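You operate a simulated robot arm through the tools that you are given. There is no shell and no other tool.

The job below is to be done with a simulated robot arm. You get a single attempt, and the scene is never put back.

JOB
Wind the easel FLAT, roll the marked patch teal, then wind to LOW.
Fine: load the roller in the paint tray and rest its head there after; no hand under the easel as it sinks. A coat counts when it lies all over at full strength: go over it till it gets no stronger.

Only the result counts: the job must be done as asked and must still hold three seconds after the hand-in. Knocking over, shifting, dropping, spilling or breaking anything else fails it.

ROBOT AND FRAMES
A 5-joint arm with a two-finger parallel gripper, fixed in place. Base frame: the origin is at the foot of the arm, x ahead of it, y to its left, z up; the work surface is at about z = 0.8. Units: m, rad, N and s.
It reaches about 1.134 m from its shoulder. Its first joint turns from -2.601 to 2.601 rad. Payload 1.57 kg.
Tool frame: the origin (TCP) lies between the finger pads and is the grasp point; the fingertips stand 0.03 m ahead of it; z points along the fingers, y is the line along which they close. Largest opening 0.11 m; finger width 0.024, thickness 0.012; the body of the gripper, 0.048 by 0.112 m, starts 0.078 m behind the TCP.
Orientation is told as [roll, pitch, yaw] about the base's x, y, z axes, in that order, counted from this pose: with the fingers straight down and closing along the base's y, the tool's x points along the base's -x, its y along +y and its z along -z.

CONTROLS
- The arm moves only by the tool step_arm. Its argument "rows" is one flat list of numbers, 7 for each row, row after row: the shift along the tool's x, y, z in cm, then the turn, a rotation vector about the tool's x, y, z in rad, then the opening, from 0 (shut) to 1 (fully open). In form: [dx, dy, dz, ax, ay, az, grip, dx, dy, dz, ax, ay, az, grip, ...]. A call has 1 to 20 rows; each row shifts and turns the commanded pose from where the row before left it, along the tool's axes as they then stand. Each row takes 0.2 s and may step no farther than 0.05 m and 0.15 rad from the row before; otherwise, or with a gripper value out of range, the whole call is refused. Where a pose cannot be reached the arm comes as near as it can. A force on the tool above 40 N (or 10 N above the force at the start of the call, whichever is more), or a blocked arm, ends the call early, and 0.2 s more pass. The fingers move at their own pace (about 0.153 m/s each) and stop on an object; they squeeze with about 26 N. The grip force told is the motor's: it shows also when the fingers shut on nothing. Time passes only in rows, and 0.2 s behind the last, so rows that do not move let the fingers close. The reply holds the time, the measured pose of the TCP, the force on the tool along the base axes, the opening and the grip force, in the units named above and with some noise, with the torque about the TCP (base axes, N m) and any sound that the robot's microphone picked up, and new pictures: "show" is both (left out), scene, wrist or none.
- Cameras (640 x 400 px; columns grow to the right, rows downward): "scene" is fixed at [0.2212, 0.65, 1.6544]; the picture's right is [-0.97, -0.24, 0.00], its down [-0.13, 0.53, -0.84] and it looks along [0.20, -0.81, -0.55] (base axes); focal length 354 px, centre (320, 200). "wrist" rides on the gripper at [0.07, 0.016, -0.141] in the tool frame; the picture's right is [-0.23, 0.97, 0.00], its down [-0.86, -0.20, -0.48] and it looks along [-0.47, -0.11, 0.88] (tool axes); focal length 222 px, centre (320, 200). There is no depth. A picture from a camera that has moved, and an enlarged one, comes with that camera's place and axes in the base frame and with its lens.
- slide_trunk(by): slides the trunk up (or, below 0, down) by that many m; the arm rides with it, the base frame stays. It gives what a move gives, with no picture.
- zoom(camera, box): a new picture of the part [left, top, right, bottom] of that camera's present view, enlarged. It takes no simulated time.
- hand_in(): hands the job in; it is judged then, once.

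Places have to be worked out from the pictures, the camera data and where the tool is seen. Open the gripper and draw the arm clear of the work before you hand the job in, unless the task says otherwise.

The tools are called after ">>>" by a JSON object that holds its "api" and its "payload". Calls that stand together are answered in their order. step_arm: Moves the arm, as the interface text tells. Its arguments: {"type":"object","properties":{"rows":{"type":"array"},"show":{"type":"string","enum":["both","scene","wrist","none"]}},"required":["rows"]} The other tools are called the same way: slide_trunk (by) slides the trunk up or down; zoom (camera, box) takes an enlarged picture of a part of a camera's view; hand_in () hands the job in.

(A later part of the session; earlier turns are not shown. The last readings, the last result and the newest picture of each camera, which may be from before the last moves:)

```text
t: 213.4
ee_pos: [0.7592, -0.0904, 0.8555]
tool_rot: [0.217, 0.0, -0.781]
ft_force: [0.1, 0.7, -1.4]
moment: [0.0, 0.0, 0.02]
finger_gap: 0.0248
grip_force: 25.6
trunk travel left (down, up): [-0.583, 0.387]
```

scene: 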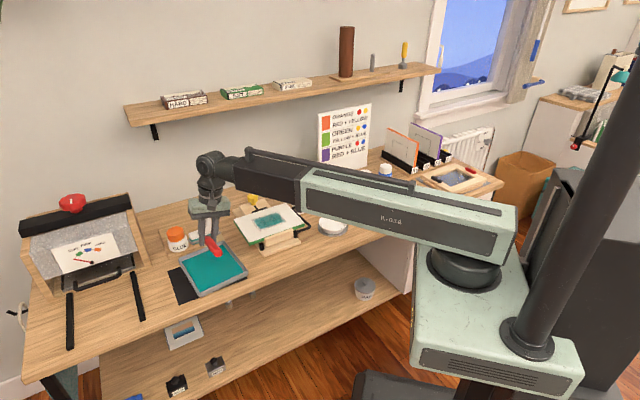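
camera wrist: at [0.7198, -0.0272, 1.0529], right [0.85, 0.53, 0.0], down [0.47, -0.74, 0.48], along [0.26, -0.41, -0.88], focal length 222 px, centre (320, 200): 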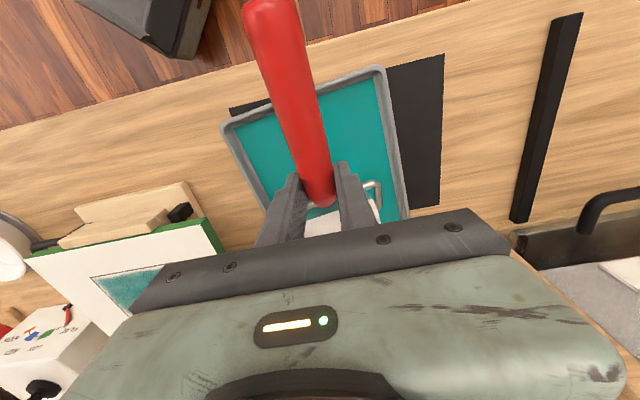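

>>> {"api": "slide_trunk", "payload": {"by": -0.001}}

>>> {"api": "slide_trunk", "payload": {"by": -0.001}}

>>> {"api": "slide_trunk", "payload": {"by": -0.0005}}

```text
t: 213.9
ee_pos: [0.759, -0.0895, 0.8546]
tool_rot: [0.219, -0.001, -0.781]
ft_force: [0.9, -0.3, -1.2]
moment: [0.0, 0.03, 0.0]
finger_gap: 0.0247
grip_force: 25.8
trunk travel left (down, up): [-0.582, 0.388]
```

```text
t: 214.4
ee_pos: [0.7592, -0.0898, 0.8544]
tool_rot: [0.219, -0.004, -0.78]
ft_force: [1.2, -0.2, 6.5]
moment: [-0.04, -0.56, -0.03]
finger_gap: 0.0244
grip_force: 26.1
trunk travel left (down, up): [-0.581, 0.389]
```

```text
t: 214.9
ee_pos: [0.7585, -0.0892, 0.8535]
tool_rot: [0.219, -0.003, -0.78]
ft_force: [1.7, -1.7, 10.0]
moment: [-0.32, -0.63, -0.05]
finger_gap: 0.0248
grip_force: 26.0
trunk travel left (down, up): [-0.581, 0.389]
```

>>> {"api": "slide_trunk", "payload": {"by": 0.0005}}

>>> {"api": "step_arm", "payload": {"rows": [-1, 0, 0, 0, 0, 0, 0, -1, 0, 0, 0, 0, 0, 0, -1, 0, 0, 0, 0, 0, 0, 1, 0, 0, 0, 0, 0, 0, 1, 0, 0, 0, 0, 0, 0, 1, 0, 0, 0, 0, 0, 0, 1, 0, 0, 0, 0, 0, 0, -1, 0, 0, 0, 0, 0, 0], "show": "none"}}

>>> {"api": "slide_trunk", "payload": {"by": 0.1}}

>>> {"api": "step_arm", "payload": {"rows": [0.01, -4.345, -0.97, 0, 0, 0, 0, 0.01, -4.345, -0.97, 0, 0, 0, 0, 0.01, -4.345, -0.97, 0, 0, 0, 0, 0.01, -4.345, -0.97, 0, 0, 0, 0, 0.01, -4.345, -0.97, 0, 0, 0, 0, 0, 0, 0, 0, 0, 0, 0], "show": "none"}}

>>> {"api": "slide_trunk", "payload": {"by": -0.043}}

```text
t: 215.4
ee_pos: [0.7589, -0.0899, 0.8541]
tool_rot: [0.217, -0.001, -0.78]
ft_force: [-0.1, -0.9, 3.7]
moment: [-0.12, -0.29, -0.03]
finger_gap: 0.0245
grip_force: 26.0
trunk travel left (down, up): [-0.581, 0.389]
```

```text
t: 217.2
ee_pos: [0.7589, -0.0895, 0.8534]
tool_rot: [0.22, -0.002, -0.781]
ft_force: [-1.1, 1.1, 1.1]
moment: [0.05, -0.05, 0.05]
finger_gap: 0.0247
grip_force: 26.1
trunk travel left (down, up): [-0.581, 0.389]
```

```text
t: 218.5
ee_pos: [0.7586, -0.0901, 0.9522]
tool_rot: [0.217, -0.002, -0.781]
ft_force: [-0.2, 0.1, -2.2]
moment: [0.05, 0.03, 0.0]
finger_gap: 0.0245
grip_force: 25.7
trunk travel left (down, up): [-0.681, 0.289]
```

```text
t: 219.9
ee_pos: [0.6019, -0.2477, 0.9543]
tool_rot: [0.222, -0.003, -0.78]
ft_force: [-0.5, 0.3, -2.3]
moment: [0.03, -0.02, 0.0]
finger_gap: 0.0247
grip_force: 26.9
trunk travel left (down, up): [-0.681, 0.289]
```

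```text
t: 220.8
ee_pos: [0.6016, -0.2464, 0.9102]
tool_rot: [0.221, -0.002, -0.781]
ft_force: [1.1, -0.5, -1.2]
moment: [0.0, 0.01, 0.05]
finger_gap: 0.0245
grip_force: 25.7
trunk travel left (down, up): [-0.638, 0.332]
```

>>> {"api": "slide_trunk", "payload": {"by": -0.0015}}

>>> {"api": "slide_trunk", "payload": {"by": -0.0005}}

>>> {"api": "slide_trunk", "payload": {"by": -0.0005}}

```text
t: 221.3
ee_pos: [0.602, -0.2476, 0.9093]
tool_rot: [0.219, -0.002, -0.779]
ft_force: [0.4, -0.7, -1.6]
moment: [0.03, 0.06, 0.0]
finger_gap: 0.0245
grip_force: 25.9
trunk travel left (down, up): [-0.637, 0.333]
```

```text
t: 221.8
ee_pos: [0.6015, -0.2466, 0.9095]
tool_rot: [0.221, -0.004, -0.779]
ft_force: [0.7, 0.0, 1.0]
moment: [-0.01, -0.24, -0.01]
finger_gap: 0.0245
grip_force: 26.1
trunk travel left (down, up): [-0.636, 0.334]
```

```text
t: 222.3
ee_pos: [0.6021, -0.2484, 0.9088]
tool_rot: [0.22, -0.003, -0.78]
ft_force: [0.9, -1.4, 6.7]
moment: [-0.06, -0.52, -0.03]
finger_gap: 0.0247
grip_force: 26.0
trunk travel left (down, up): [-0.636, 0.334]
```

Contact about 8 N. Two cycles in the left lane.

>>> {"api": "step_arm", "payload": {"rows": [-1.3, 0, 0, -0.006, 0, 0, 0, -1.3, 0, 0, 0, 0, 0, 0, -1.3, 0, 0, 0, 0, 0, 0, -1.3, 0, 0, 0, 0, 0, 0, -1.3, 0, 0, 0, 0, 0, 0, -1.3, 0, 0, 0, 0, 0, 0, -1.3, 0, 0, 0, 0, 0, 0, -1.3, 0, 0, 0, 0, 0, 0, 1.3, 0, 0, 0, 0, 0, 0, 1.3, 0, 0, 0, 0, 0, 0, 1.3, 0, 0, 0, 0, 0, 0, 1.3, 0, 0, 0, 0, 0, 0, 1.3, 0, 0, 0, 0, 0, 0, 1.3, 0, 0, 0, 0, 0, 0, 1.3, 0, 0, 0, 0, 0, 0, 1.3, 0, 0, 0, 0, 0, 0], "show": "none"}}

>>> {"api": "slide_trunk", "payload": {"by": -0.0005}}

>>> {"api": "step_arm", "payload": {"rows": [-1.3, 0, 0, 0, 0, 0, 0, -1.3, 0, 0, 0, 0, 0, 0, -1.3, 0, 0, 0, 0, 0, 0, -1.3, 0, 0, 0, 0, 0, 0, -1.3, 0, 0, 0, 0, 0, 0, -1.3, 0, 0, 0, 0, 0, 0, -1.3, 0, 0, 0, 0, 0, 0, -1.3, 0, 0, 0, 0, 0, 0], "show": "none"}}

>>> {"api": "zoom", "payload": {"camera": "scene", "box": [250, 200, 300, 232]}}

>>> {"api": "step_arm", "payload": {"rows": [1.3, 0, 0, 0, 0, 0, 0, 1.3, 0, 0, 0, 0, 0, 0, 1.3, 0, 0, 0, 0, 0, 0, 1.3, 0, 0, 0, 0, 0, 0, 1.3, 0, 0, 0, 0, 0, 0, 1.3, 0, 0, 0, 0, 0, 0, 1.3, 0, 0, 0, 0, 0, 0, 1.3, 0, 0, 0, 0, 0, 0], "show": "none"}}

```text
t: 225.7
ee_pos: [0.6028, -0.2469, 0.9091]
tool_rot: [0.224, -0.001, -0.78]
ft_force: [-1.6, 0.7, 0.0]
moment: [0.04, -0.06, 0.04]
finger_gap: 0.0247
grip_force: 26.6
trunk travel left (down, up): [-0.636, 0.334]
```

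```text
t: 226.2
ee_pos: [0.6024, -0.2462, 0.9085]
tool_rot: [0.225, -0.004, -0.78]
ft_force: [-1.4, 0.5, 4.7]
moment: [-0.09, -0.28, -0.05]
finger_gap: 0.0246
grip_force: 25.9
trunk travel left (down, up): [-0.635, 0.335]
```

```text
t: 228.0
ee_pos: [0.6764, -0.3202, 0.9084]
tool_rot: [0.225, -0.002, -0.78]
ft_force: [-1.8, 1.2, 2.4]
moment: [-0.07, -0.17, 0.04]
finger_gap: 0.0245
grip_force: 26.0
trunk travel left (down, up): [-0.635, 0.335]
```

```text
12.50 times, centred on (275, 216) of scene
camera zoom: at [0.2212, 0.65, 1.6544], right [-0.97, -0.24, 0.0], down [-0.13, 0.53, -0.84], along [0.2, -0.81, -0.55], focal length 4426 px, centre (882, 0)
```

zoom: 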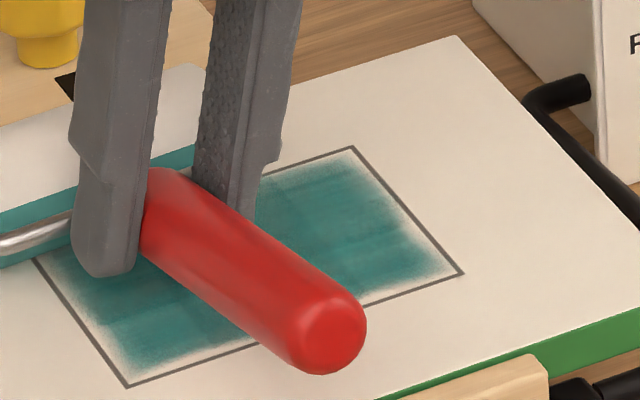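

```text
t: 229.8
ee_pos: [0.6017, -0.2466, 0.9089]
tool_rot: [0.224, -0.002, -0.78]
ft_force: [-0.2, 0.3, 3.2]
moment: [-0.11, -0.31, 0.02]
finger_gap: 0.0246
grip_force: 26.1
trunk travel left (down, up): [-0.635, 0.335]
```

Shift to the middle lane for a cycle, then the right lane.

>>> {"api": "slide_trunk", "payload": {"by": 0.003}}

>>> {"api": "step_arm", "payload": {"rows": [0, -2.342, -0.523, 0, 0, 0, 0, 0, 0, 0, 0, 0, 0, 0], "show": "none"}}

>>> {"api": "slide_trunk", "payload": {"by": -0.0035}}

>>> {"api": "step_arm", "payload": {"rows": [-1.3, 0, 0, 0, 0, 0, 0, -1.3, 0, 0, 0, 0, 0, 0, -1.3, 0, 0, 0, 0, 0, 0, -1.3, 0, 0, 0, 0, 0, 0, -1.3, 0, 0, 0, 0, 0, 0, -1.3, 0, 0, 0, 0, 0, 0, -1.3, 0, 0, 0, 0, 0, 0, -1.3, 0, 0, 0, 0, 0, 0], "show": "none"}}

>>> {"api": "step_arm", "payload": {"rows": [1.3, 0, 0, 0, 0, 0, 0, 1.3, 0, 0, 0, 0, 0, 0, 1.3, 0, 0, 0, 0, 0, 0, 1.3, 0, 0, 0, 0, 0, 0, 1.3, 0, 0, 0, 0, 0, 0, 1.3, 0, 0, 0, 0, 0, 0, 1.3, 0, 0, 0, 0, 0, 0, 1.3, 0, 0, 0, 0, 0, 0], "show": "none"}}

```text
t: 230.3
ee_pos: [0.602, -0.2471, 0.9102]
tool_rot: [0.225, -0.002, -0.78]
ft_force: [0.2, 0.0, -2.1]
moment: [0.0, 0.01, -0.03]
finger_gap: 0.0244
grip_force: 26.1
trunk travel left (down, up): [-0.638, 0.332]
```

```text
t: 230.9
ee_pos: [0.5861, -0.2645, 0.9119]
tool_rot: [0.226, -0.001, -0.782]
ft_force: [0.2, 0.5, -1.6]
moment: [0.01, 0.01, 0.03]
finger_gap: 0.0244
grip_force: 26.6
trunk travel left (down, up): [-0.638, 0.332]
```

```text
t: 231.4
ee_pos: [0.5846, -0.2644, 0.9081]
tool_rot: [0.227, -0.002, -0.781]
ft_force: [1.2, -1.8, 8.7]
moment: [-0.28, -0.54, -0.07]
finger_gap: 0.0247
grip_force: 26.4
trunk travel left (down, up): [-0.635, 0.335]
```

```text
t: 233.2
ee_pos: [0.6604, -0.3366, 0.9086]
tool_rot: [0.226, -0.004, -0.779]
ft_force: [-0.6, 1.3, 5.3]
moment: [-0.11, -0.29, 0.02]
finger_gap: 0.0246
grip_force: 25.5
trunk travel left (down, up): [-0.635, 0.335]
```

```text
t: 235.0
ee_pos: [0.5844, -0.2648, 0.9084]
tool_rot: [0.225, -0.001, -0.78]
ft_force: [0.4, -1.0, 6.1]
moment: [-0.23, -0.38, -0.06]
finger_gap: 0.0244
grip_force: 26.1
trunk travel left (down, up): [-0.635, 0.335]
```

Stable 7–10 N contact both ways. Now the right lane, two cycles.

>>> {"api": "slide_trunk", "payload": {"by": 0.003}}

>>> {"api": "step_arm", "payload": {"rows": [0, -2.342, -0.523, 0, 0, 0, 0, 0, 0, 0, 0, 0, 0, 0], "show": "none"}}

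>>> {"api": "slide_trunk", "payload": {"by": -0.003}}

>>> {"api": "step_arm", "payload": {"rows": [-1.3, 0, 0, 0, 0, 0, 0, -1.3, 0, 0, 0, 0, 0, 0, -1.3, 0, 0, 0, 0, 0, 0, -1.3, 0, 0, 0, 0, 0, 0, -1.3, 0, 0, 0, 0, 0, 0, -1.3, 0, 0, 0, 0, 0, 0, -1.3, 0, 0, 0, 0, 0, 0, -1.3, 0, 0, 0, 0, 0, 0, 1.3, 0, 0, 0, 0, 0, 0, 1.3, 0, 0, 0, 0, 0, 0, 1.3, 0, 0, 0, 0, 0, 0, 1.3, 0, 0, 0, 0, 0, 0, 1.3, 0, 0, 0, 0, 0, 0, 1.3, 0, 0, 0, 0, 0, 0, 1.3, 0, 0, 0, 0, 0, 0, 1.3, 0, 0, 0, 0, 0, 0], "show": "none"}}

>>> {"api": "zoom", "payload": {"camera": "scene", "box": [250, 200, 300, 232]}}

>>> {"api": "step_arm", "payload": {"rows": [-1.3, 0, 0, 0, 0, 0, 0, -1.3, 0, 0, 0, 0, 0, 0, -1.3, 0, 0, 0, 0, 0, 0, -1.3, 0, 0, 0, 0, 0, 0, -1.3, 0, 0, 0, 0, 0, 0, -1.3, 0, 0, 0, 0, 0, 0, -1.3, 0, 0, 0, 0, 0, 0, -1.3, 0, 0, 0, 0, 0, 0], "show": "none"}}

>>> {"api": "slide_trunk", "payload": {"by": 0.06}}

>>> {"api": "zoom", "payload": {"camera": "scene", "box": [250, 200, 300, 232]}}

```text
t: 235.6
ee_pos: [0.5844, -0.2641, 0.9101]
tool_rot: [0.225, -0.003, -0.781]
ft_force: [0.6, -1.3, -1.7]
moment: [-0.02, 0.05, 0.01]
finger_gap: 0.0244
grip_force: 26.5
trunk travel left (down, up): [-0.638, 0.332]
```

```text
t: 236.2
ee_pos: [0.568, -0.2821, 0.9098]
tool_rot: [0.225, -0.002, -0.781]
ft_force: [0.5, 0.5, -1.7]
moment: [0.01, -0.02, 0.0]
finger_gap: 0.0245
grip_force: 26.2
trunk travel left (down, up): [-0.638, 0.332]
```

```text
t: 236.7
ee_pos: [0.5686, -0.2814, 0.9089]
tool_rot: [0.224, -0.002, -0.782]
ft_force: [0.8, -0.9, 4.1]
moment: [-0.04, -0.36, -0.1]
finger_gap: 0.0246
grip_force: 26.5
trunk travel left (down, up): [-0.635, 0.335]
```

```text
t: 240.1
ee_pos: [0.569, -0.2805, 0.9077]
tool_rot: [0.224, -0.001, -0.78]
ft_force: [0.1, 0.5, 3.9]
moment: [-0.12, -0.23, -0.03]
finger_gap: 0.0245
grip_force: 25.7
trunk travel left (down, up): [-0.635, 0.335]
```

```text
12.50 times, centred on (275, 216) of scene
camera zoom: at [0.2212, 0.65, 1.6544], right [-0.97, -0.24, 0.0], down [-0.13, 0.53, -0.84], along [0.2, -0.81, -0.55], focal length 4426 px, centre (882, 0)
```

zoom: 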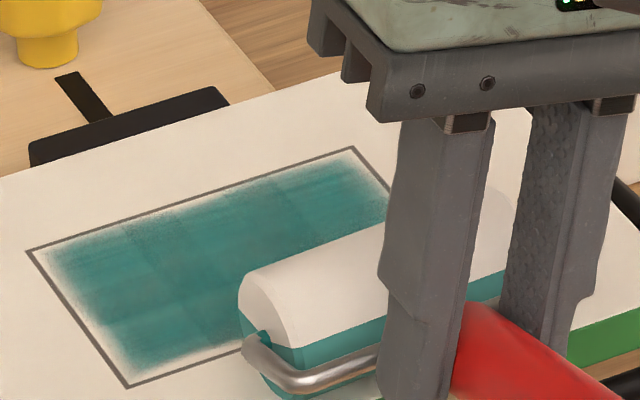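

```text
t: 241.9
ee_pos: [0.6438, -0.3541, 0.9095]
tool_rot: [0.225, -0.002, -0.781]
ft_force: [-0.2, 0.9, 0.7]
moment: [0.01, -0.14, 0.02]
finger_gap: 0.0247
grip_force: 26.0
trunk travel left (down, up): [-0.635, 0.335]
```

```text
t: 242.9
ee_pos: [0.6445, -0.3554, 0.9672]
tool_rot: [0.225, -0.001, -0.781]
ft_force: [0.0, -0.9, -1.4]
moment: [-0.01, 0.02, -0.04]
finger_gap: 0.0246
grip_force: 25.6
trunk travel left (down, up): [-0.695, 0.275]
```

```text
12.50 times, centred on (275, 216) of scene
camera zoom: at [0.2212, 0.65, 1.6544], right [-0.97, -0.24, 0.0], down [-0.13, 0.53, -0.84], along [0.2, -0.81, -0.55], focal length 4426 px, centre (882, 0)
```

zoom: 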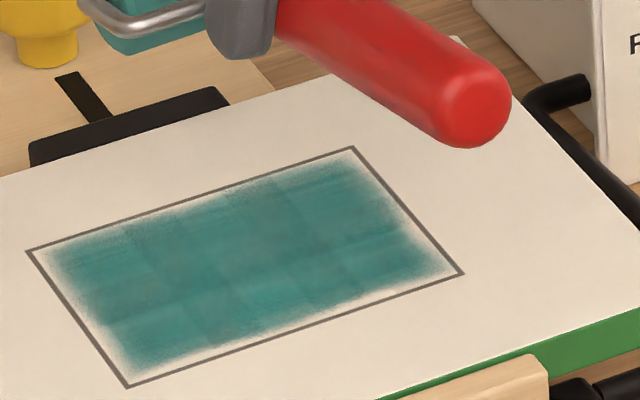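

This looks identical to the previous check, and the sleeve is no longer giving up paint, so the coat is at full strength. Now I'll take the roller back to the tray to rest its head there.

>>> {"api": "step_arm", "payload": {"rows": [1.407, 3.728, 0.833, 0, 0, 0, 0, 1.407, 3.728, 0.833, 0, 0, 0, 0, 1.407, 3.728, 0.833, 0, 0, 0, 0, 1.407, 3.728, 0.833, 0, 0, 0, 0, 1.407, 3.728, 0.833, 0, 0, 0, 0, 1.407, 3.728, 0.833, 0, 0, 0, 0, 1.407, 3.728, 0.833, 0, 0, 0, 0, 0, 0, 0, 0, 0, 0, 0], "show": "both"}}

>>> {"api": "zoom", "payload": {"camera": "scene", "box": [250, 200, 300, 232]}}

```text
t: 244.7
ee_pos: [0.7616, -0.0946, 0.9682]
tool_rot: [0.227, 0.0, -0.78]
ft_force: [0.1, 0.6, -1.8]
moment: [-0.01, -0.03, -0.01]
finger_gap: 0.0244
grip_force: 26.4
trunk travel left (down, up): [-0.695, 0.275]
camera wrist: at [0.7001, -0.0554, 1.1088], right [0.83, 0.51, 0.22], down [0.39, -0.81, 0.42], along [0.4, -0.27, -0.88], focal length 222 px, centre (320, 200)
```

scene: 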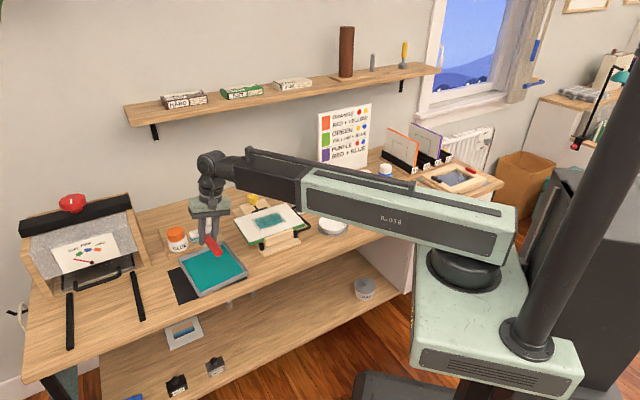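
wrist: 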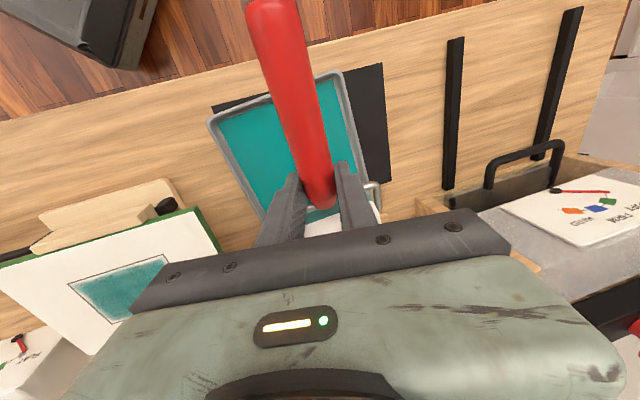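

```text
12.50 times, centred on (275, 216) of scene
camera zoom: at [0.2212, 0.65, 1.6544], right [-0.97, -0.24, 0.0], down [-0.13, 0.53, -0.84], along [0.2, -0.81, -0.55], focal length 4426 px, centre (882, 0)
```

zoom: 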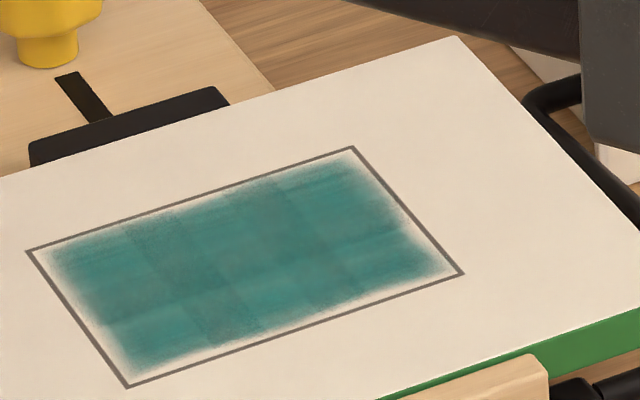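

>>> {"api": "zoom", "payload": {"camera": "scene", "box": [250, 208, 278, 232]}}

>>> {"api": "zoom", "payload": {"camera": "wrist", "box": [60, 220, 200, 330]}}

```text
16.00 times, centred on (264, 220) of scene
camera zoom: at [0.2212, 0.65, 1.6544], right [-0.97, -0.24, 0.0], down [-0.13, 0.53, -0.84], along [0.2, -0.81, -0.55], focal length 5666 px, centre (1216, -120)
```

zoom: 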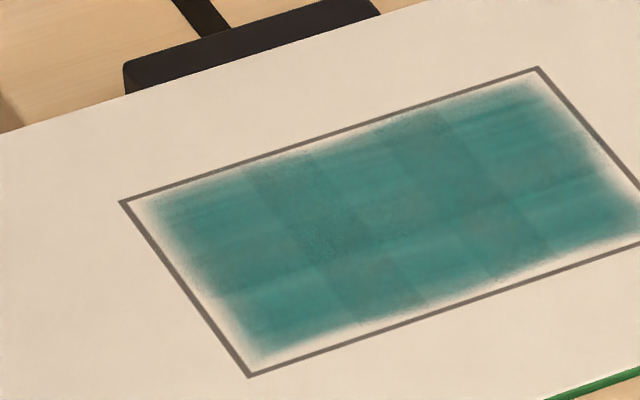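

```text
3.64 times, centred on (130, 275) of wrist
camera zoom: at [0.7001, -0.0554, 1.1088], right [0.83, 0.51, 0.22], down [0.39, -0.81, 0.42], along [0.4, -0.27, -0.88], focal length 808 px, centre (1011, -73)
```

zoom: 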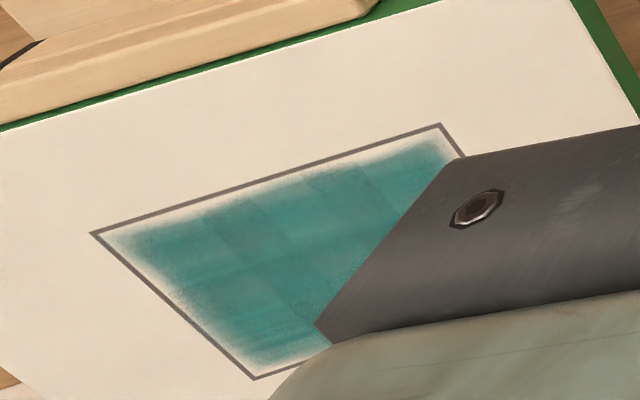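

No further change in the pattern; it looks like texture rather than missing paint. I'll lower the roller into the tray, pitching it close to its resting angle first.

>>> {"api": "slide_trunk", "payload": {"by": -0.085}}

>>> {"api": "step_arm", "payload": {"rows": [0, 0, 0, 0, -0.05, 0, 0, 0, 0, 0, 0, -0.05, 0, 0, 0, 0, 0, 0, 0, 0, 0], "show": "none"}}

>>> {"api": "zoom", "payload": {"camera": "scene", "box": [170, 220, 260, 300]}}

```text
t: 245.9
ee_pos: [0.7624, -0.0946, 0.8827]
tool_rot: [0.226, -0.001, -0.78]
ft_force: [-1.0, 0.2, -1.9]
moment: [0.02, 0.01, -0.01]
finger_gap: 0.0246
grip_force: 26.1
trunk travel left (down, up): [-0.61, 0.36]
```

```text
t: 246.7
ee_pos: [0.7626, -0.0943, 0.884]
tool_rot: [0.226, -0.099, -0.802]
ft_force: [-0.2, 0.1, -0.8]
moment: [0.05, 0.01, 0.01]
finger_gap: 0.0248
grip_force: 25.8
trunk travel left (down, up): [-0.61, 0.36]
```

```text
5.00 times, centred on (215, 260) of scene
camera zoom: at [0.2212, 0.65, 1.6544], right [-0.97, -0.24, 0.0], down [-0.13, 0.53, -0.84], along [0.2, -0.81, -0.55], focal length 1771 px, centre (845, -100)
```

zoom: 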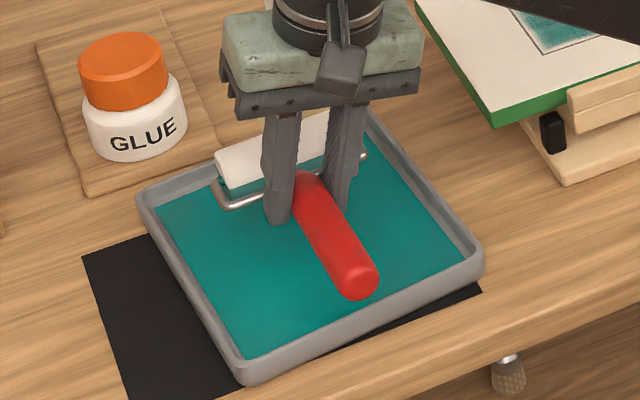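

>>> {"api": "slide_trunk", "payload": {"by": -0.031}}

>>> {"api": "slide_trunk", "payload": {"by": -0.002}}

>>> {"api": "slide_trunk", "payload": {"by": -0.0015}}

>>> {"api": "zoom", "payload": {"camera": "scene", "box": [175, 225, 250, 295]}}

```text
t: 247.4
ee_pos: [0.7611, -0.0947, 0.8521]
tool_rot: [0.223, -0.1, -0.803]
ft_force: [-0.1, 0.4, -1.8]
moment: [0.02, 0.02, 0.01]
finger_gap: 0.0246
grip_force: 25.9
trunk travel left (down, up): [-0.579, 0.391]
```

```text
t: 248.0
ee_pos: [0.7614, -0.0959, 0.8509]
tool_rot: [0.226, -0.101, -0.802]
ft_force: [0.1, 0.2, -1.8]
moment: [0.0, 0.05, -0.03]
finger_gap: 0.0244
grip_force: 25.6
trunk travel left (down, up): [-0.577, 0.393]
```

```text
t: 248.5
ee_pos: [0.7624, -0.0948, 0.8499]
tool_rot: [0.227, -0.1, -0.802]
ft_force: [1.1, -0.2, -2.0]
moment: [0.03, 0.02, 0.0]
finger_gap: 0.0245
grip_force: 26.1
trunk travel left (down, up): [-0.575, 0.395]
```

```text
5.71 times, centred on (212, 260) of scene
camera zoom: at [0.2212, 0.65, 1.6544], right [-0.97, -0.24, 0.0], down [-0.13, 0.53, -0.84], along [0.2, -0.81, -0.55], focal length 2024 px, centre (934, -143)
```

zoom: 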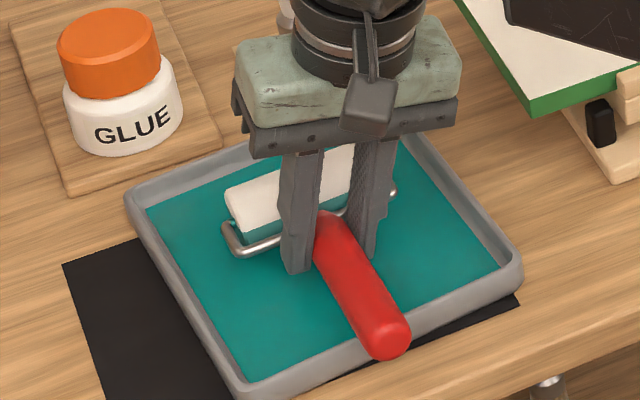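

The head is a couple of millimetres above the paint and the handle is over the rim. Release gently.

>>> {"api": "step_arm", "payload": {"rows": [0, 0, 0, 0, 0, 0, 0.28, 0, 0, 0, 0, 0, 0, 0.36, 0, 0, 0, 0, 0, 0, 0.4, 0, 0, 0, 0, 0, 0, 0.4], "show": "none"}}

>>> {"api": "zoom", "payload": {"camera": "scene", "box": [175, 225, 250, 295]}}

>>> {"api": "zoom", "payload": {"camera": "wrist", "box": [180, 20, 480, 250]}}

```text
t: 249.5
ee_pos: [0.762, -0.0953, 0.8494]
tool_rot: [0.224, -0.1, -0.804]
ft_force: [0.0, -0.7, 0.1]
moment: [0.0, -0.01, -0.03]
finger_gap: 0.0442
grip_force: 0.0
trunk travel left (down, up): [-0.575, 0.395]
```

```text
5.71 times, centred on (212, 260) of scene
camera zoom: at [0.2212, 0.65, 1.6544], right [-0.97, -0.24, 0.0], down [-0.13, 0.53, -0.84], along [0.2, -0.81, -0.55], focal length 2024 px, centre (934, -143)
```

zoom: 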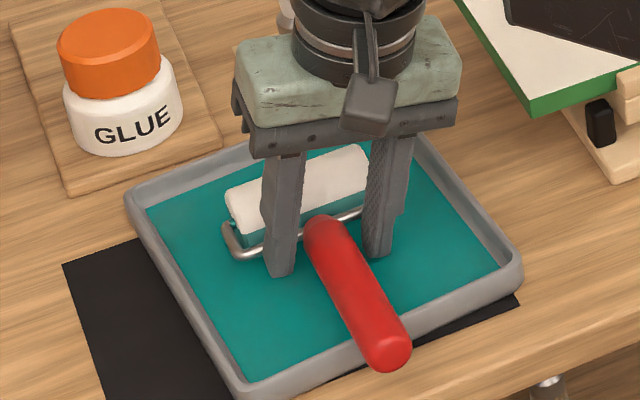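

```text
1.74 times, centred on (330, 135) of wrist
camera zoom: at [0.6914, -0.045, 0.9832], right [0.82, 0.51, 0.24], down [0.35, -0.79, 0.5], along [0.45, -0.33, -0.83], focal length 386 px, centre (303, 313)
```

zoom: 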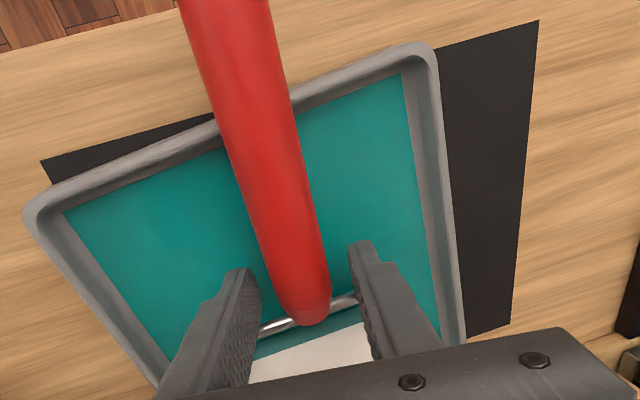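

Resting stably: head in the paint, handle on the rim. Raise the hand straight up clear of it and straighten the tool.

>>> {"api": "slide_trunk", "payload": {"by": 0.03}}

>>> {"api": "slide_trunk", "payload": {"by": 0.13}}

>>> {"api": "step_arm", "payload": {"rows": [0, 0, 0, 0.113, 0, 0, 0.6, 0, 0, 0, 0.113, 0, 0, 1, 0, 0, 0, 0, 0.1, 0, 1, 0, 0, 0, 0, 0, 0, 1], "show": "both"}}

>>> {"api": "zoom", "payload": {"camera": "scene", "box": [165, 215, 265, 305]}}

```text
t: 250.2
ee_pos: [0.7626, -0.0945, 0.8799]
tool_rot: [0.223, -0.098, -0.802]
ft_force: [-0.2, 0.3, -0.3]
moment: [0.0, -0.02, -0.03]
finger_gap: 0.0439
grip_force: 0.1
trunk travel left (down, up): [-0.605, 0.365]
```

```text
t: 251.8
ee_pos: [0.7604, -0.0949, 1.0098]
tool_rot: [0.224, -0.099, -0.802]
ft_force: [-0.7, -0.5, 0.7]
moment: [-0.01, 0.01, 0.0]
finger_gap: 0.044
grip_force: 0.0
trunk travel left (down, up): [-0.735, 0.235]
```

```text
t: 252.8
ee_pos: [0.7598, -0.0946, 1.0018]
tool_rot: [-0.002, 0.002, -0.803]
ft_force: [0.3, 0.8, -0.3]
moment: [0.0, 0.0, 0.0]
finger_gap: 0.11
grip_force: 0.0
out of reach, approached as far as the arm can: row 1
trunk travel left (down, up): [-0.735, 0.235]
camera wrist: at [0.7239, -0.0331, 1.1436], right [0.86, 0.51, 0.0], down [0.45, -0.75, 0.48], along [0.24, -0.41, -0.88], focal length 222 px, centre (320, 200)
```

scene: 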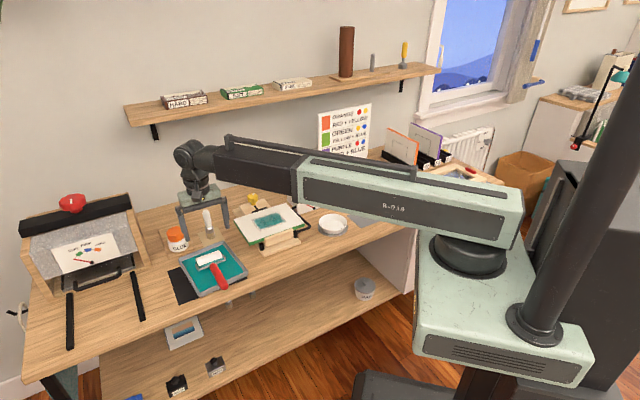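
wrist: 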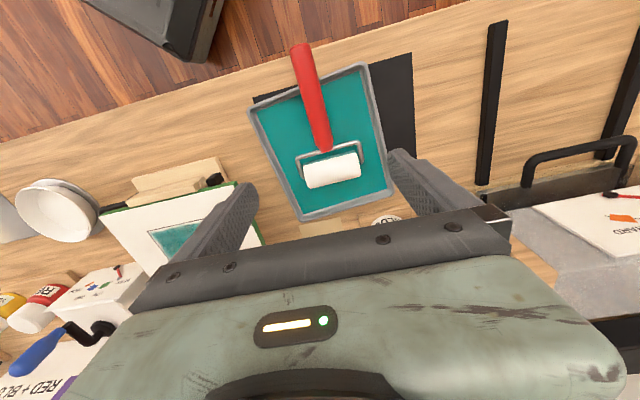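

```text
4.44 times, centred on (215, 260) of scene
camera zoom: at [0.2212, 0.65, 1.6544], right [-0.97, -0.24, 0.0], down [-0.13, 0.53, -0.84], along [0.2, -0.81, -0.55], focal length 1574 px, centre (787, -67)
```

zoom: 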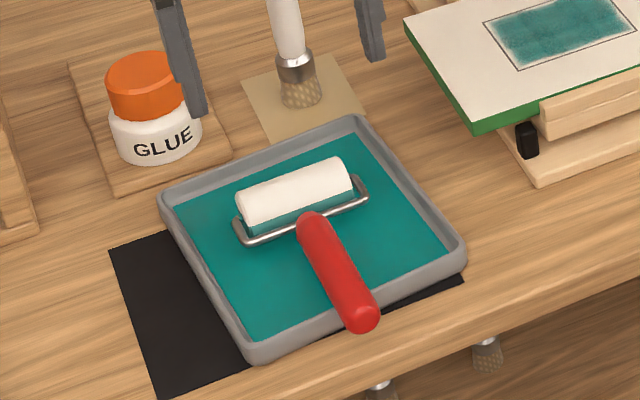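

The roller rests in the tray with its head in the paint. Before winding, one more close look at the unobstructed patch.

>>> {"api": "zoom", "payload": {"camera": "scene", "box": [250, 205, 290, 232]}}

>>> {"api": "slide_trunk", "payload": {"by": 0.1}}

```text
14.81 times, centred on (270, 218) of scene
camera zoom: at [0.2212, 0.65, 1.6544], right [-0.97, -0.24, 0.0], down [-0.13, 0.53, -0.84], along [0.2, -0.81, -0.55], focal length 5246 px, centre (1061, -74)
```

zoom: 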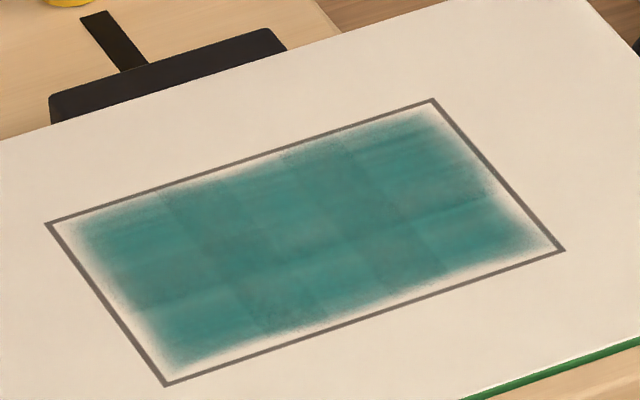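

```text
t: 254.1
ee_pos: [0.7617, -0.0956, 1.102]
tool_rot: [0.0, -0.001, -0.802]
ft_force: [0.2, 1.3, -0.5]
moment: [-0.01, -0.01, 0.0]
finger_gap: 0.1099
grip_force: 0.2
trunk travel left (down, up): [-0.835, 0.135]
```

The streaks vanished some passes ago and nothing changes any more, so the coat is done. Now travel high to the crank, stopping above it to locate the handle.

>>> {"api": "step_arm", "payload": {"rows": [-1.86, -4.325, 0, 0, 0, -0.006, 1, -1.86, -4.325, 0, 0, 0, -0.006, 1, -1.86, -4.325, 0, 0, 0, -0.006, 1, -1.86, -4.325, 0, 0, 0, -0.006, 1, -1.86, -4.325, 0, 0, 0, -0.006, 1, -1.86, -4.325, 0, 0, 0, -0.006, 1, -1.86, -4.325, 0, 0, 0, -0.006, 1, -1.86, -4.325, 0, 0, 0, -0.006, 1, -1.86, -4.325, 0, 0, 0, -0.006, 1, -1.86, -4.325, 0, 0, 0, -0.006, 1, 0, 0, 0, 0, 0, 0, 1], "show": "both"}}

>>> {"api": "zoom", "payload": {"camera": "wrist", "box": [220, 60, 440, 210]}}

```text
t: 256.5
ee_pos: [0.591, -0.5337, 1.1031]
tool_rot: [0.002, -0.001, -0.741]
ft_force: [0.0, 0.3, 0.8]
moment: [-0.01, 0.03, 0.01]
finger_gap: 0.1099
grip_force: 0.0
trunk travel left (down, up): [-0.835, 0.135]
camera wrist: at [0.5508, -0.4744, 1.2436], right [0.83, 0.56, 0.0], down [0.5, -0.73, 0.48], along [0.27, -0.39, -0.88], focal length 222 px, centre (320, 200)
```

scene: 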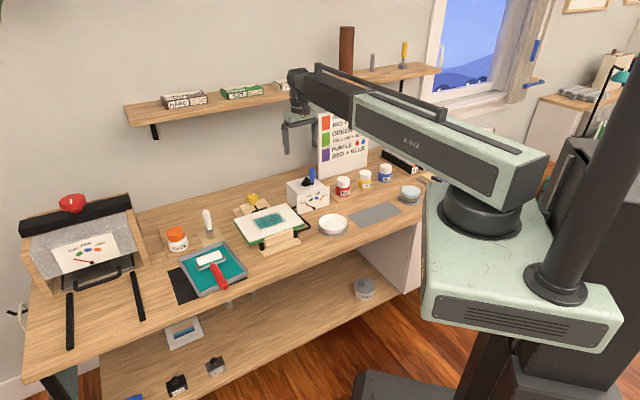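
wrist: 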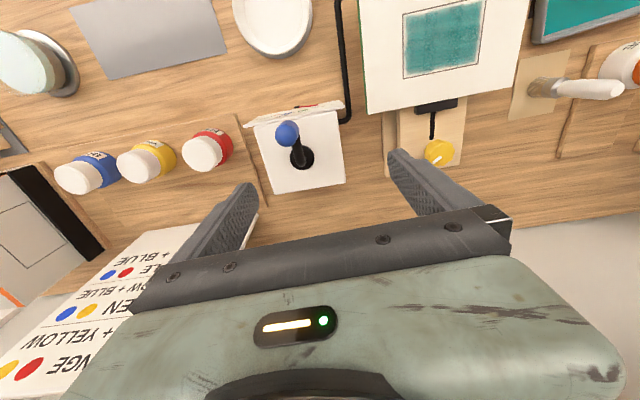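

```text
2.67 times, centred on (330, 135) of wrist
camera zoom: at [0.5508, -0.4744, 1.2436], right [0.83, 0.56, 0.0], down [0.5, -0.73, 0.48], along [0.27, -0.39, -0.88], focal length 592 px, centre (293, 373)
```

zoom: 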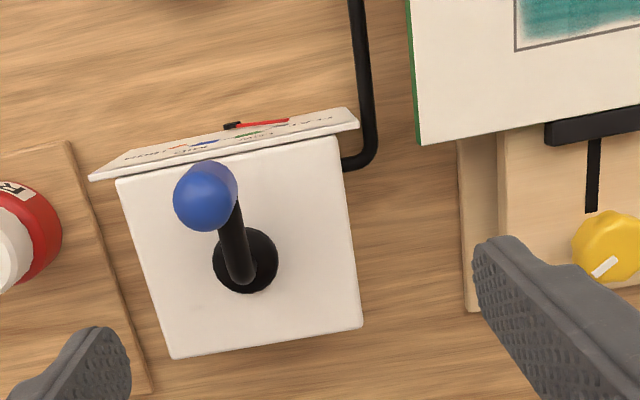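

The handle is now at (0.551, −0.545): pressing with the roller let the easel settle fully, so FLAT is exactly one turn from LOW. I'll check the gauge, then position over the handle with the backward-safe tilt.

>>> {"api": "zoom", "payload": {"camera": "scene", "box": [295, 180, 345, 218]}}

>>> {"api": "step_arm", "payload": {"rows": [2.01, -3.51, 0, 0, 0, 0, 1, 0, 0, 0, 0, -0.125, 0, 1, 0, 0, 0, 0, -0.125, 0, 1, 0, 0, 0, 0, 0, 0, 1], "show": "none"}}

>>> {"api": "slide_trunk", "payload": {"by": -0.09}}

>>> {"api": "zoom", "payload": {"camera": "wrist", "box": [200, 60, 440, 220]}}

```text
10.53 times, centred on (320, 199) of scene
camera zoom: at [0.2212, 0.65, 1.6544], right [-0.97, -0.24, 0.0], down [-0.13, 0.53, -0.84], along [0.2, -0.81, -0.55], focal length 3728 px, centre (320, 210)
```

zoom: 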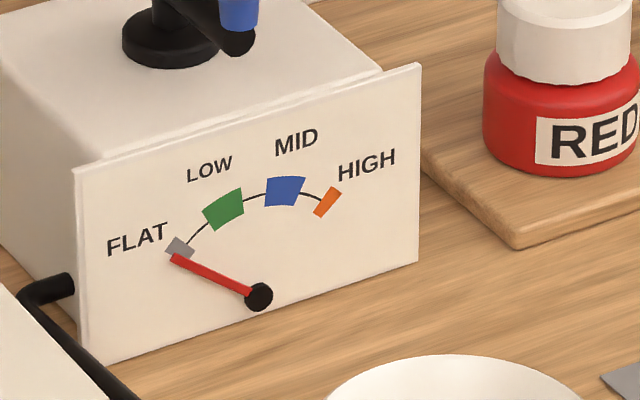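

```text
t: 257.5
ee_pos: [0.5526, -0.5475, 1.1101]
tool_rot: [0.001, -0.249, -0.742]
ft_force: [0.5, 0.3, 0.7]
moment: [0.02, 0.01, 0.0]
finger_gap: 0.1099
grip_force: 0.1
out of reach, approached as far as the arm can: row 3
trunk travel left (down, up): [-0.835, 0.135]
```

```text
t: 258.8
ee_pos: [0.5527, -0.5465, 1.0195]
tool_rot: [0.001, -0.249, -0.744]
ft_force: [-0.1, 0.4, 0.1]
moment: [-0.01, 0.0, -0.01]
finger_gap: 0.11
grip_force: 0.0
trunk travel left (down, up): [-0.745, 0.225]
```

```text
2.50 times, centred on (320, 140) of wrist
camera zoom: at [0.4875, -0.4641, 1.1394], right [0.82, 0.57, 0.06], down [0.39, -0.63, 0.67], along [0.42, -0.53, -0.74], focal length 555 px, centre (320, 350)
```

zoom: 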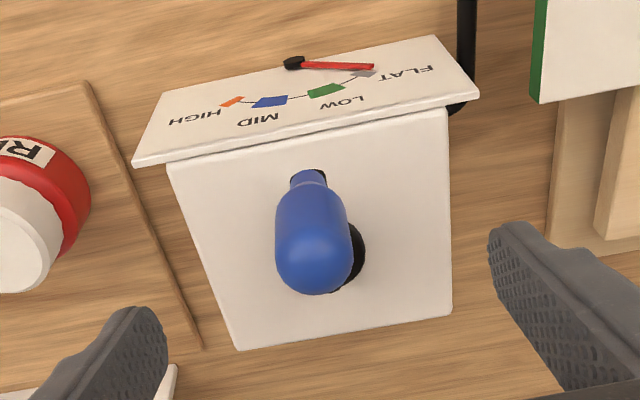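

The pointer sits at the flat end stop. The handle is right under the TCP; lower and grip it.

>>> {"api": "slide_trunk", "payload": {"by": -0.055}}

>>> {"api": "step_arm", "payload": {"rows": [0, 0, 0, 0, 0, 0, 0.3, 0, 0, 0, 0, 0, 0, 0, 0, 0, 0, 0, 0, 0, 0, 0, 0, 0, 0, 0, 0, 0], "show": "wrist"}}

```text
t: 259.7
ee_pos: [0.5526, -0.5456, 0.9647]
tool_rot: [-0.001, -0.25, -0.743]
ft_force: [-0.8, 0.1, -0.1]
moment: [-0.02, 0.01, 0.03]
finger_gap: 0.1101
grip_force: 0.0
trunk travel left (down, up): [-0.69, 0.28]
```

```text
t: 260.7
ee_pos: [0.5538, -0.5467, 0.9641]
tool_rot: [0.0, -0.25, -0.744]
ft_force: [3.9, 3.2, 0.6]
moment: [0.21, 0.07, 0.0]
finger_gap: 0.0255
grip_force: 37.1
trunk travel left (down, up): [-0.69, 0.28]
camera wrist: at [0.4879, -0.4638, 1.0844], right [0.82, 0.57, 0.06], down [0.39, -0.63, 0.67], along [0.42, -0.53, -0.74], focal length 222 px, centre (320, 200)
```

wrist: 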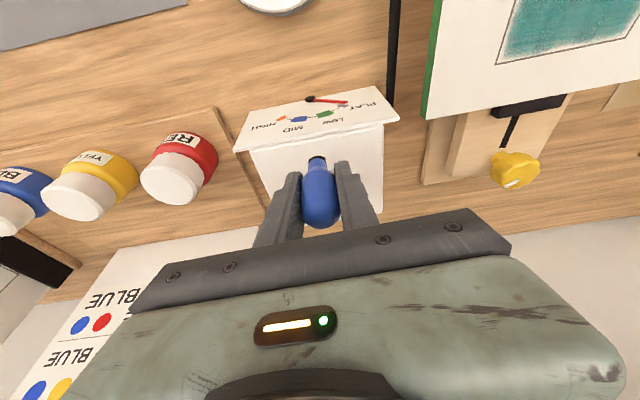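

Gripped. Now wind clockwise along the refined circle; the first 5 steps with a force and gauge check.

>>> {"api": "step_arm", "payload": {"rows": [-0.255, 1.341, 0.065, 0, 0, 0, 0, -0.573, 1.234, 0.146, 0, 0, 0, 0, -0.853, 1.052, 0.218, 0, 0, 0, 0, -1.076, 0.801, 0.274, 0, 0, 0, 0, -1.242, 0.497, 0.316, 0, 0, 0, 0], "show": "none"}}

>>> {"api": "zoom", "payload": {"camera": "scene", "box": [225, 170, 345, 250]}}

```text
t: 261.9
ee_pos: [0.6191, -0.5371, 0.9645]
tool_rot: [0.0, -0.248, -0.741]
ft_force: [5.2, 17.4, -5.6]
moment: [0.77, 0.75, -0.05]
finger_gap: 0.0261
grip_force: 37.0
trunk travel left (down, up): [-0.69, 0.28]
```

```text
5.00 times, centred on (285, 210) of scene
camera zoom: at [0.2212, 0.65, 1.6544], right [-0.97, -0.24, 0.0], down [-0.13, 0.53, -0.84], along [0.2, -0.81, -0.55], focal length 1771 px, centre (495, 150)
```

zoom: 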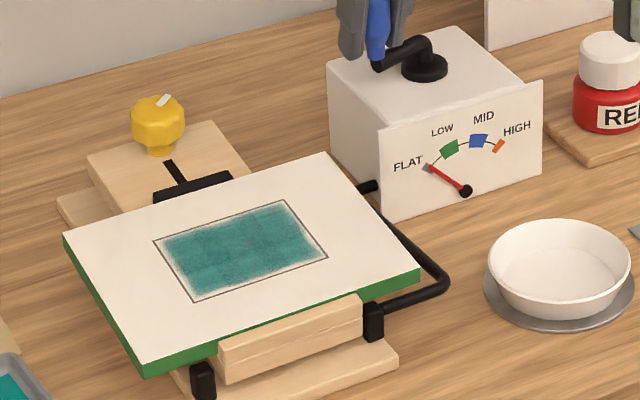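

The easel is rising and the pointer is leaving FLAT; the force shows my circle is 1–2 mm tight here, so I'll nudge it outward and continue.

>>> {"api": "step_arm", "payload": {"rows": [-1.29, 0.339, 0.329, 0, 0, 0, 0, -1.309, -0.186, 0.334, 0, 0, 0, 0, -1.234, -0.515, 0.314, 0, 0, 0, 0, -1.071, -0.805, 0.273, 0, 0, 0, 0, -0.833, -1.056, 0.212, 0, 0, 0, 0], "show": "none"}}

>>> {"api": "zoom", "payload": {"camera": "scene", "box": [225, 170, 345, 250]}}

```text
t: 263.1
ee_pos: [0.6465, -0.5949, 0.9664]
tool_rot: [0.0, -0.251, -0.744]
ft_force: [14.7, 0.8, 9.1]
moment: [0.95, 0.57, -0.01]
finger_gap: 0.026
grip_force: 37.4
trunk travel left (down, up): [-0.69, 0.28]
```

```text
5.00 times, centred on (285, 210) of scene
camera zoom: at [0.2212, 0.65, 1.6544], right [-0.97, -0.24, 0.0], down [-0.13, 0.53, -0.84], along [0.2, -0.81, -0.55], focal length 1771 px, centre (495, 150)
```

zoom: 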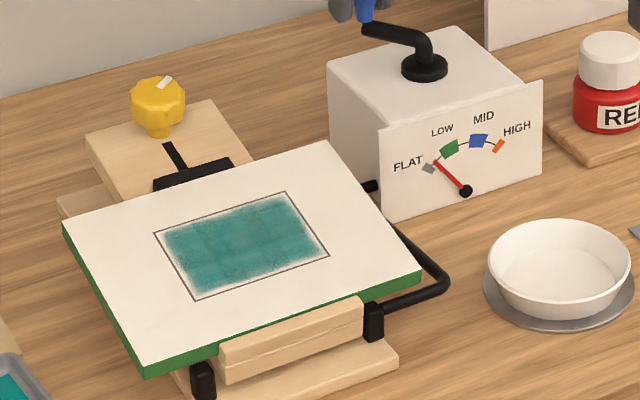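

Continuing around the far side with small outward corrections.

>>> {"api": "step_arm", "payload": {"rows": [-0.627, -1.252, 0.16, 0, 0, 0, 0, -0.271, -1.385, 0.069, 0, 0, 0, 0, 0.058, -1.399, -0.015, 0, 0, 0, 0, 0.4, -1.355, -0.102, 0, 0, 0, 0, 0.716, -1.207, -0.182, 0, 0, 0, 0], "show": "none"}}

>>> {"api": "zoom", "payload": {"camera": "scene", "box": [225, 170, 345, 250]}}

```text
t: 264.3
ee_pos: [0.5978, -0.64, 0.9646]
tool_rot: [0.0, -0.249, -0.741]
ft_force: [3.2, 9.8, -1.0]
moment: [-0.7, -0.67, 0.0]
finger_gap: 0.0259
grip_force: 37.6
trunk travel left (down, up): [-0.69, 0.28]
```

```text
5.00 times, centred on (285, 210) of scene
camera zoom: at [0.2212, 0.65, 1.6544], right [-0.97, -0.24, 0.0], down [-0.13, 0.53, -0.84], along [0.2, -0.81, -0.55], focal length 1771 px, centre (495, 150)
```

zoom: 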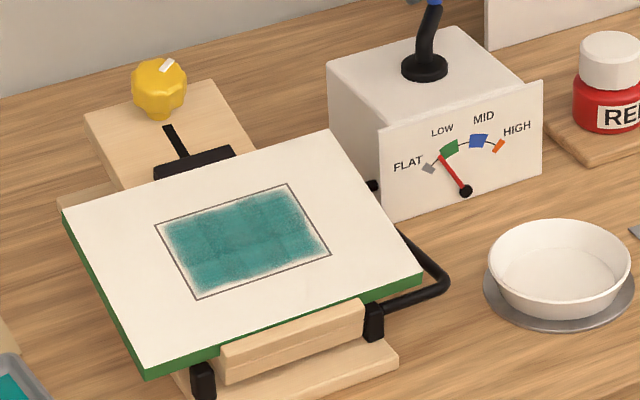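

>>> {"api": "step_arm", "payload": {"rows": [1.019, -0.924, -0.26, 0, 0, 0, 0, 1.207, -0.654, -0.308, 0, 0, 0, 0, 1.345, -0.336, -0.343, 0, 0, 0, 0, 1.359, -0.01, -0.346, 0, 0, 0, 0, 1.303, 0.327, -0.332, 0, 0, 0, 0], "show": "none"}}

>>> {"api": "zoom", "payload": {"camera": "scene", "box": [225, 170, 345, 250]}}

>>> {"api": "zoom", "payload": {"camera": "scene", "box": [300, 184, 340, 216]}}

```text
t: 265.5
ee_pos: [0.5419, -0.6074, 0.9649]
tool_rot: [-0.002, -0.251, -0.741]
ft_force: [20.8, 5.8, 7.9]
moment: [-0.09, -0.16, -0.02]
finger_gap: 0.0259
grip_force: 36.9
trunk travel left (down, up): [-0.69, 0.28]
```

```text
5.00 times, centred on (285, 210) of scene
camera zoom: at [0.2212, 0.65, 1.6544], right [-0.97, -0.24, 0.0], down [-0.13, 0.53, -0.84], along [0.2, -0.81, -0.55], focal length 1771 px, centre (495, 150)
```

zoom: 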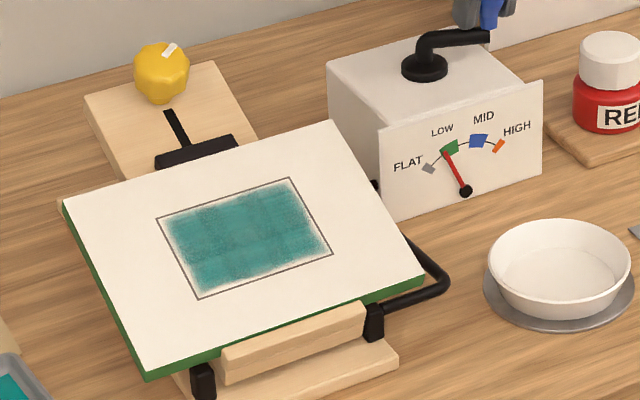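

```text
12.50 times, centred on (320, 200) of scene
camera zoom: at [0.2212, 0.65, 1.6544], right [-0.97, -0.24, 0.0], down [-0.13, 0.53, -0.84], along [0.2, -0.81, -0.55], focal length 4426 px, centre (320, 200)
```

zoom: 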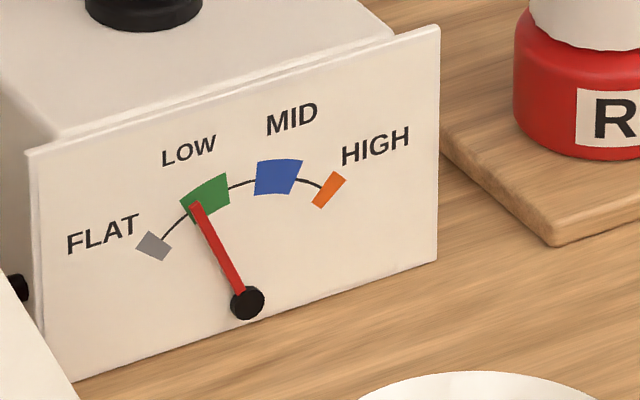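

The pointer has entered the LOW band (left part). About one more radian will center it; continue with four steps.

>>> {"api": "step_arm", "payload": {"rows": [1.051, 0.769, -0.268, 0, 0, 0, 0, 0.92, 0.975, -0.234, 0, 0, 0, 0, 0.706, 1.164, -0.18, 0, 0, 0, 0, 0.405, 1.299, -0.103, 0, 0, 0, 0], "show": "none"}}

>>> {"api": "zoom", "payload": {"camera": "scene", "box": [300, 184, 340, 216]}}

```text
t: 266.5
ee_pos: [0.5446, -0.5571, 0.9648]
tool_rot: [-0.001, -0.251, -0.743]
ft_force: [10.7, -13.0, 15.2]
moment: [-0.37, -0.2, 0.01]
finger_gap: 0.0259
grip_force: 37.3
trunk travel left (down, up): [-0.69, 0.28]
```

```text
12.50 times, centred on (320, 200) of scene
camera zoom: at [0.2212, 0.65, 1.6544], right [-0.97, -0.24, 0.0], down [-0.13, 0.53, -0.84], along [0.2, -0.81, -0.55], focal length 4426 px, centre (320, 200)
```

zoom: 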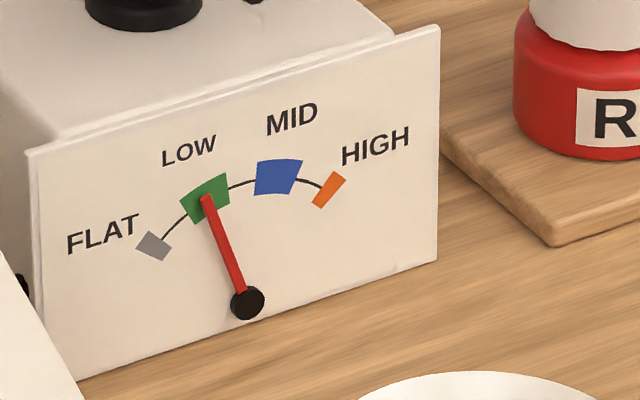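

The pointer is at the middle of the LOW band. A small half-step relieves the grip and brings the handle close to its original position, then I'll check again.

>>> {"api": "step_arm", "payload": {"rows": [-0.06, 0.694, 0.015, 0, 0, 0, 0, 0, 0, 0, 0, 0, 0, 0], "show": "none"}}

>>> {"api": "zoom", "payload": {"camera": "scene", "box": [300, 184, 340, 216]}}

```text
t: 267.1
ee_pos: [0.5489, -0.5519, 0.9639]
tool_rot: [0.001, -0.248, -0.744]
ft_force: [-5.4, -1.8, 0.5]
moment: [-0.79, -0.42, 0.0]
finger_gap: 0.0259
grip_force: 37.0
trunk travel left (down, up): [-0.69, 0.28]
```

```text
12.50 times, centred on (320, 200) of scene
camera zoom: at [0.2212, 0.65, 1.6544], right [-0.97, -0.24, 0.0], down [-0.13, 0.53, -0.84], along [0.2, -0.81, -0.55], focal length 4426 px, centre (320, 200)
```

zoom: 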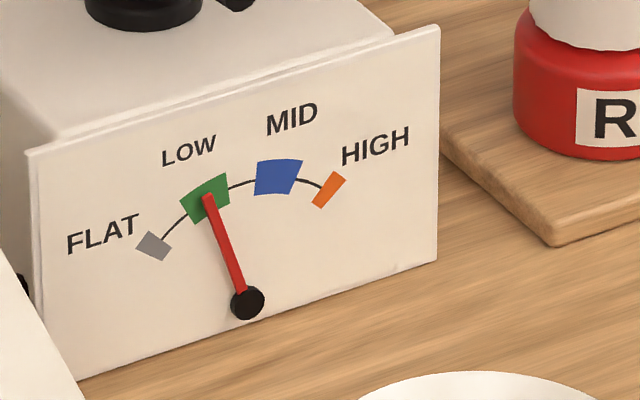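

Pointer is centered on LOW. Release the handle, and check the gauge holds.

>>> {"api": "step_arm", "payload": {"rows": [0, 0, 0, 0, 0, 0, 1, 0, 0, 0, 0, 0, 0, 1, 0, 0, 0, 0, 0, 0, 1, 0, 0, 0, 0, 0, 0, 1], "show": "wrist"}}

>>> {"api": "slide_trunk", "payload": {"by": 0.16}}

>>> {"api": "zoom", "payload": {"camera": "scene", "box": [300, 184, 340, 216]}}

```text
t: 268.1
ee_pos: [0.5489, -0.5521, 0.9648]
tool_rot: [0.001, -0.249, -0.745]
ft_force: [0.0, 0.0, 0.4]
moment: [-0.04, 0.02, -0.04]
finger_gap: 0.1101
grip_force: 0.1
trunk travel left (down, up): [-0.69, 0.28]
camera wrist: at [0.4846, -0.4696, 1.0844], right [0.82, 0.57, 0.06], down [0.39, -0.63, 0.67], along [0.42, -0.53, -0.74], focal length 222 px, centre (320, 200)
```

wrist: 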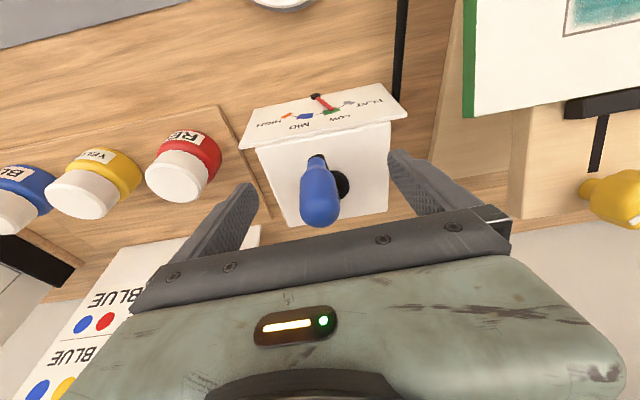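

```text
t: 270.0
ee_pos: [0.5504, -0.5522, 1.1252]
tool_rot: [0.0, -0.249, -0.745]
ft_force: [0.2, -1.4, 0.7]
moment: [0.01, -0.01, -0.01]
finger_gap: 0.1101
grip_force: 0.0
trunk travel left (down, up): [-0.85, 0.12]
```

```text
12.50 times, centred on (320, 200) of scene
camera zoom: at [0.2212, 0.65, 1.6544], right [-0.97, -0.24, 0.0], down [-0.13, 0.53, -0.84], along [0.2, -0.81, -0.55], focal length 4426 px, centre (320, 200)
```

zoom: 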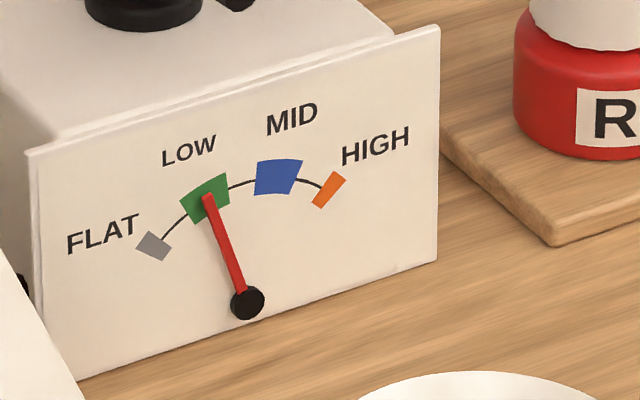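

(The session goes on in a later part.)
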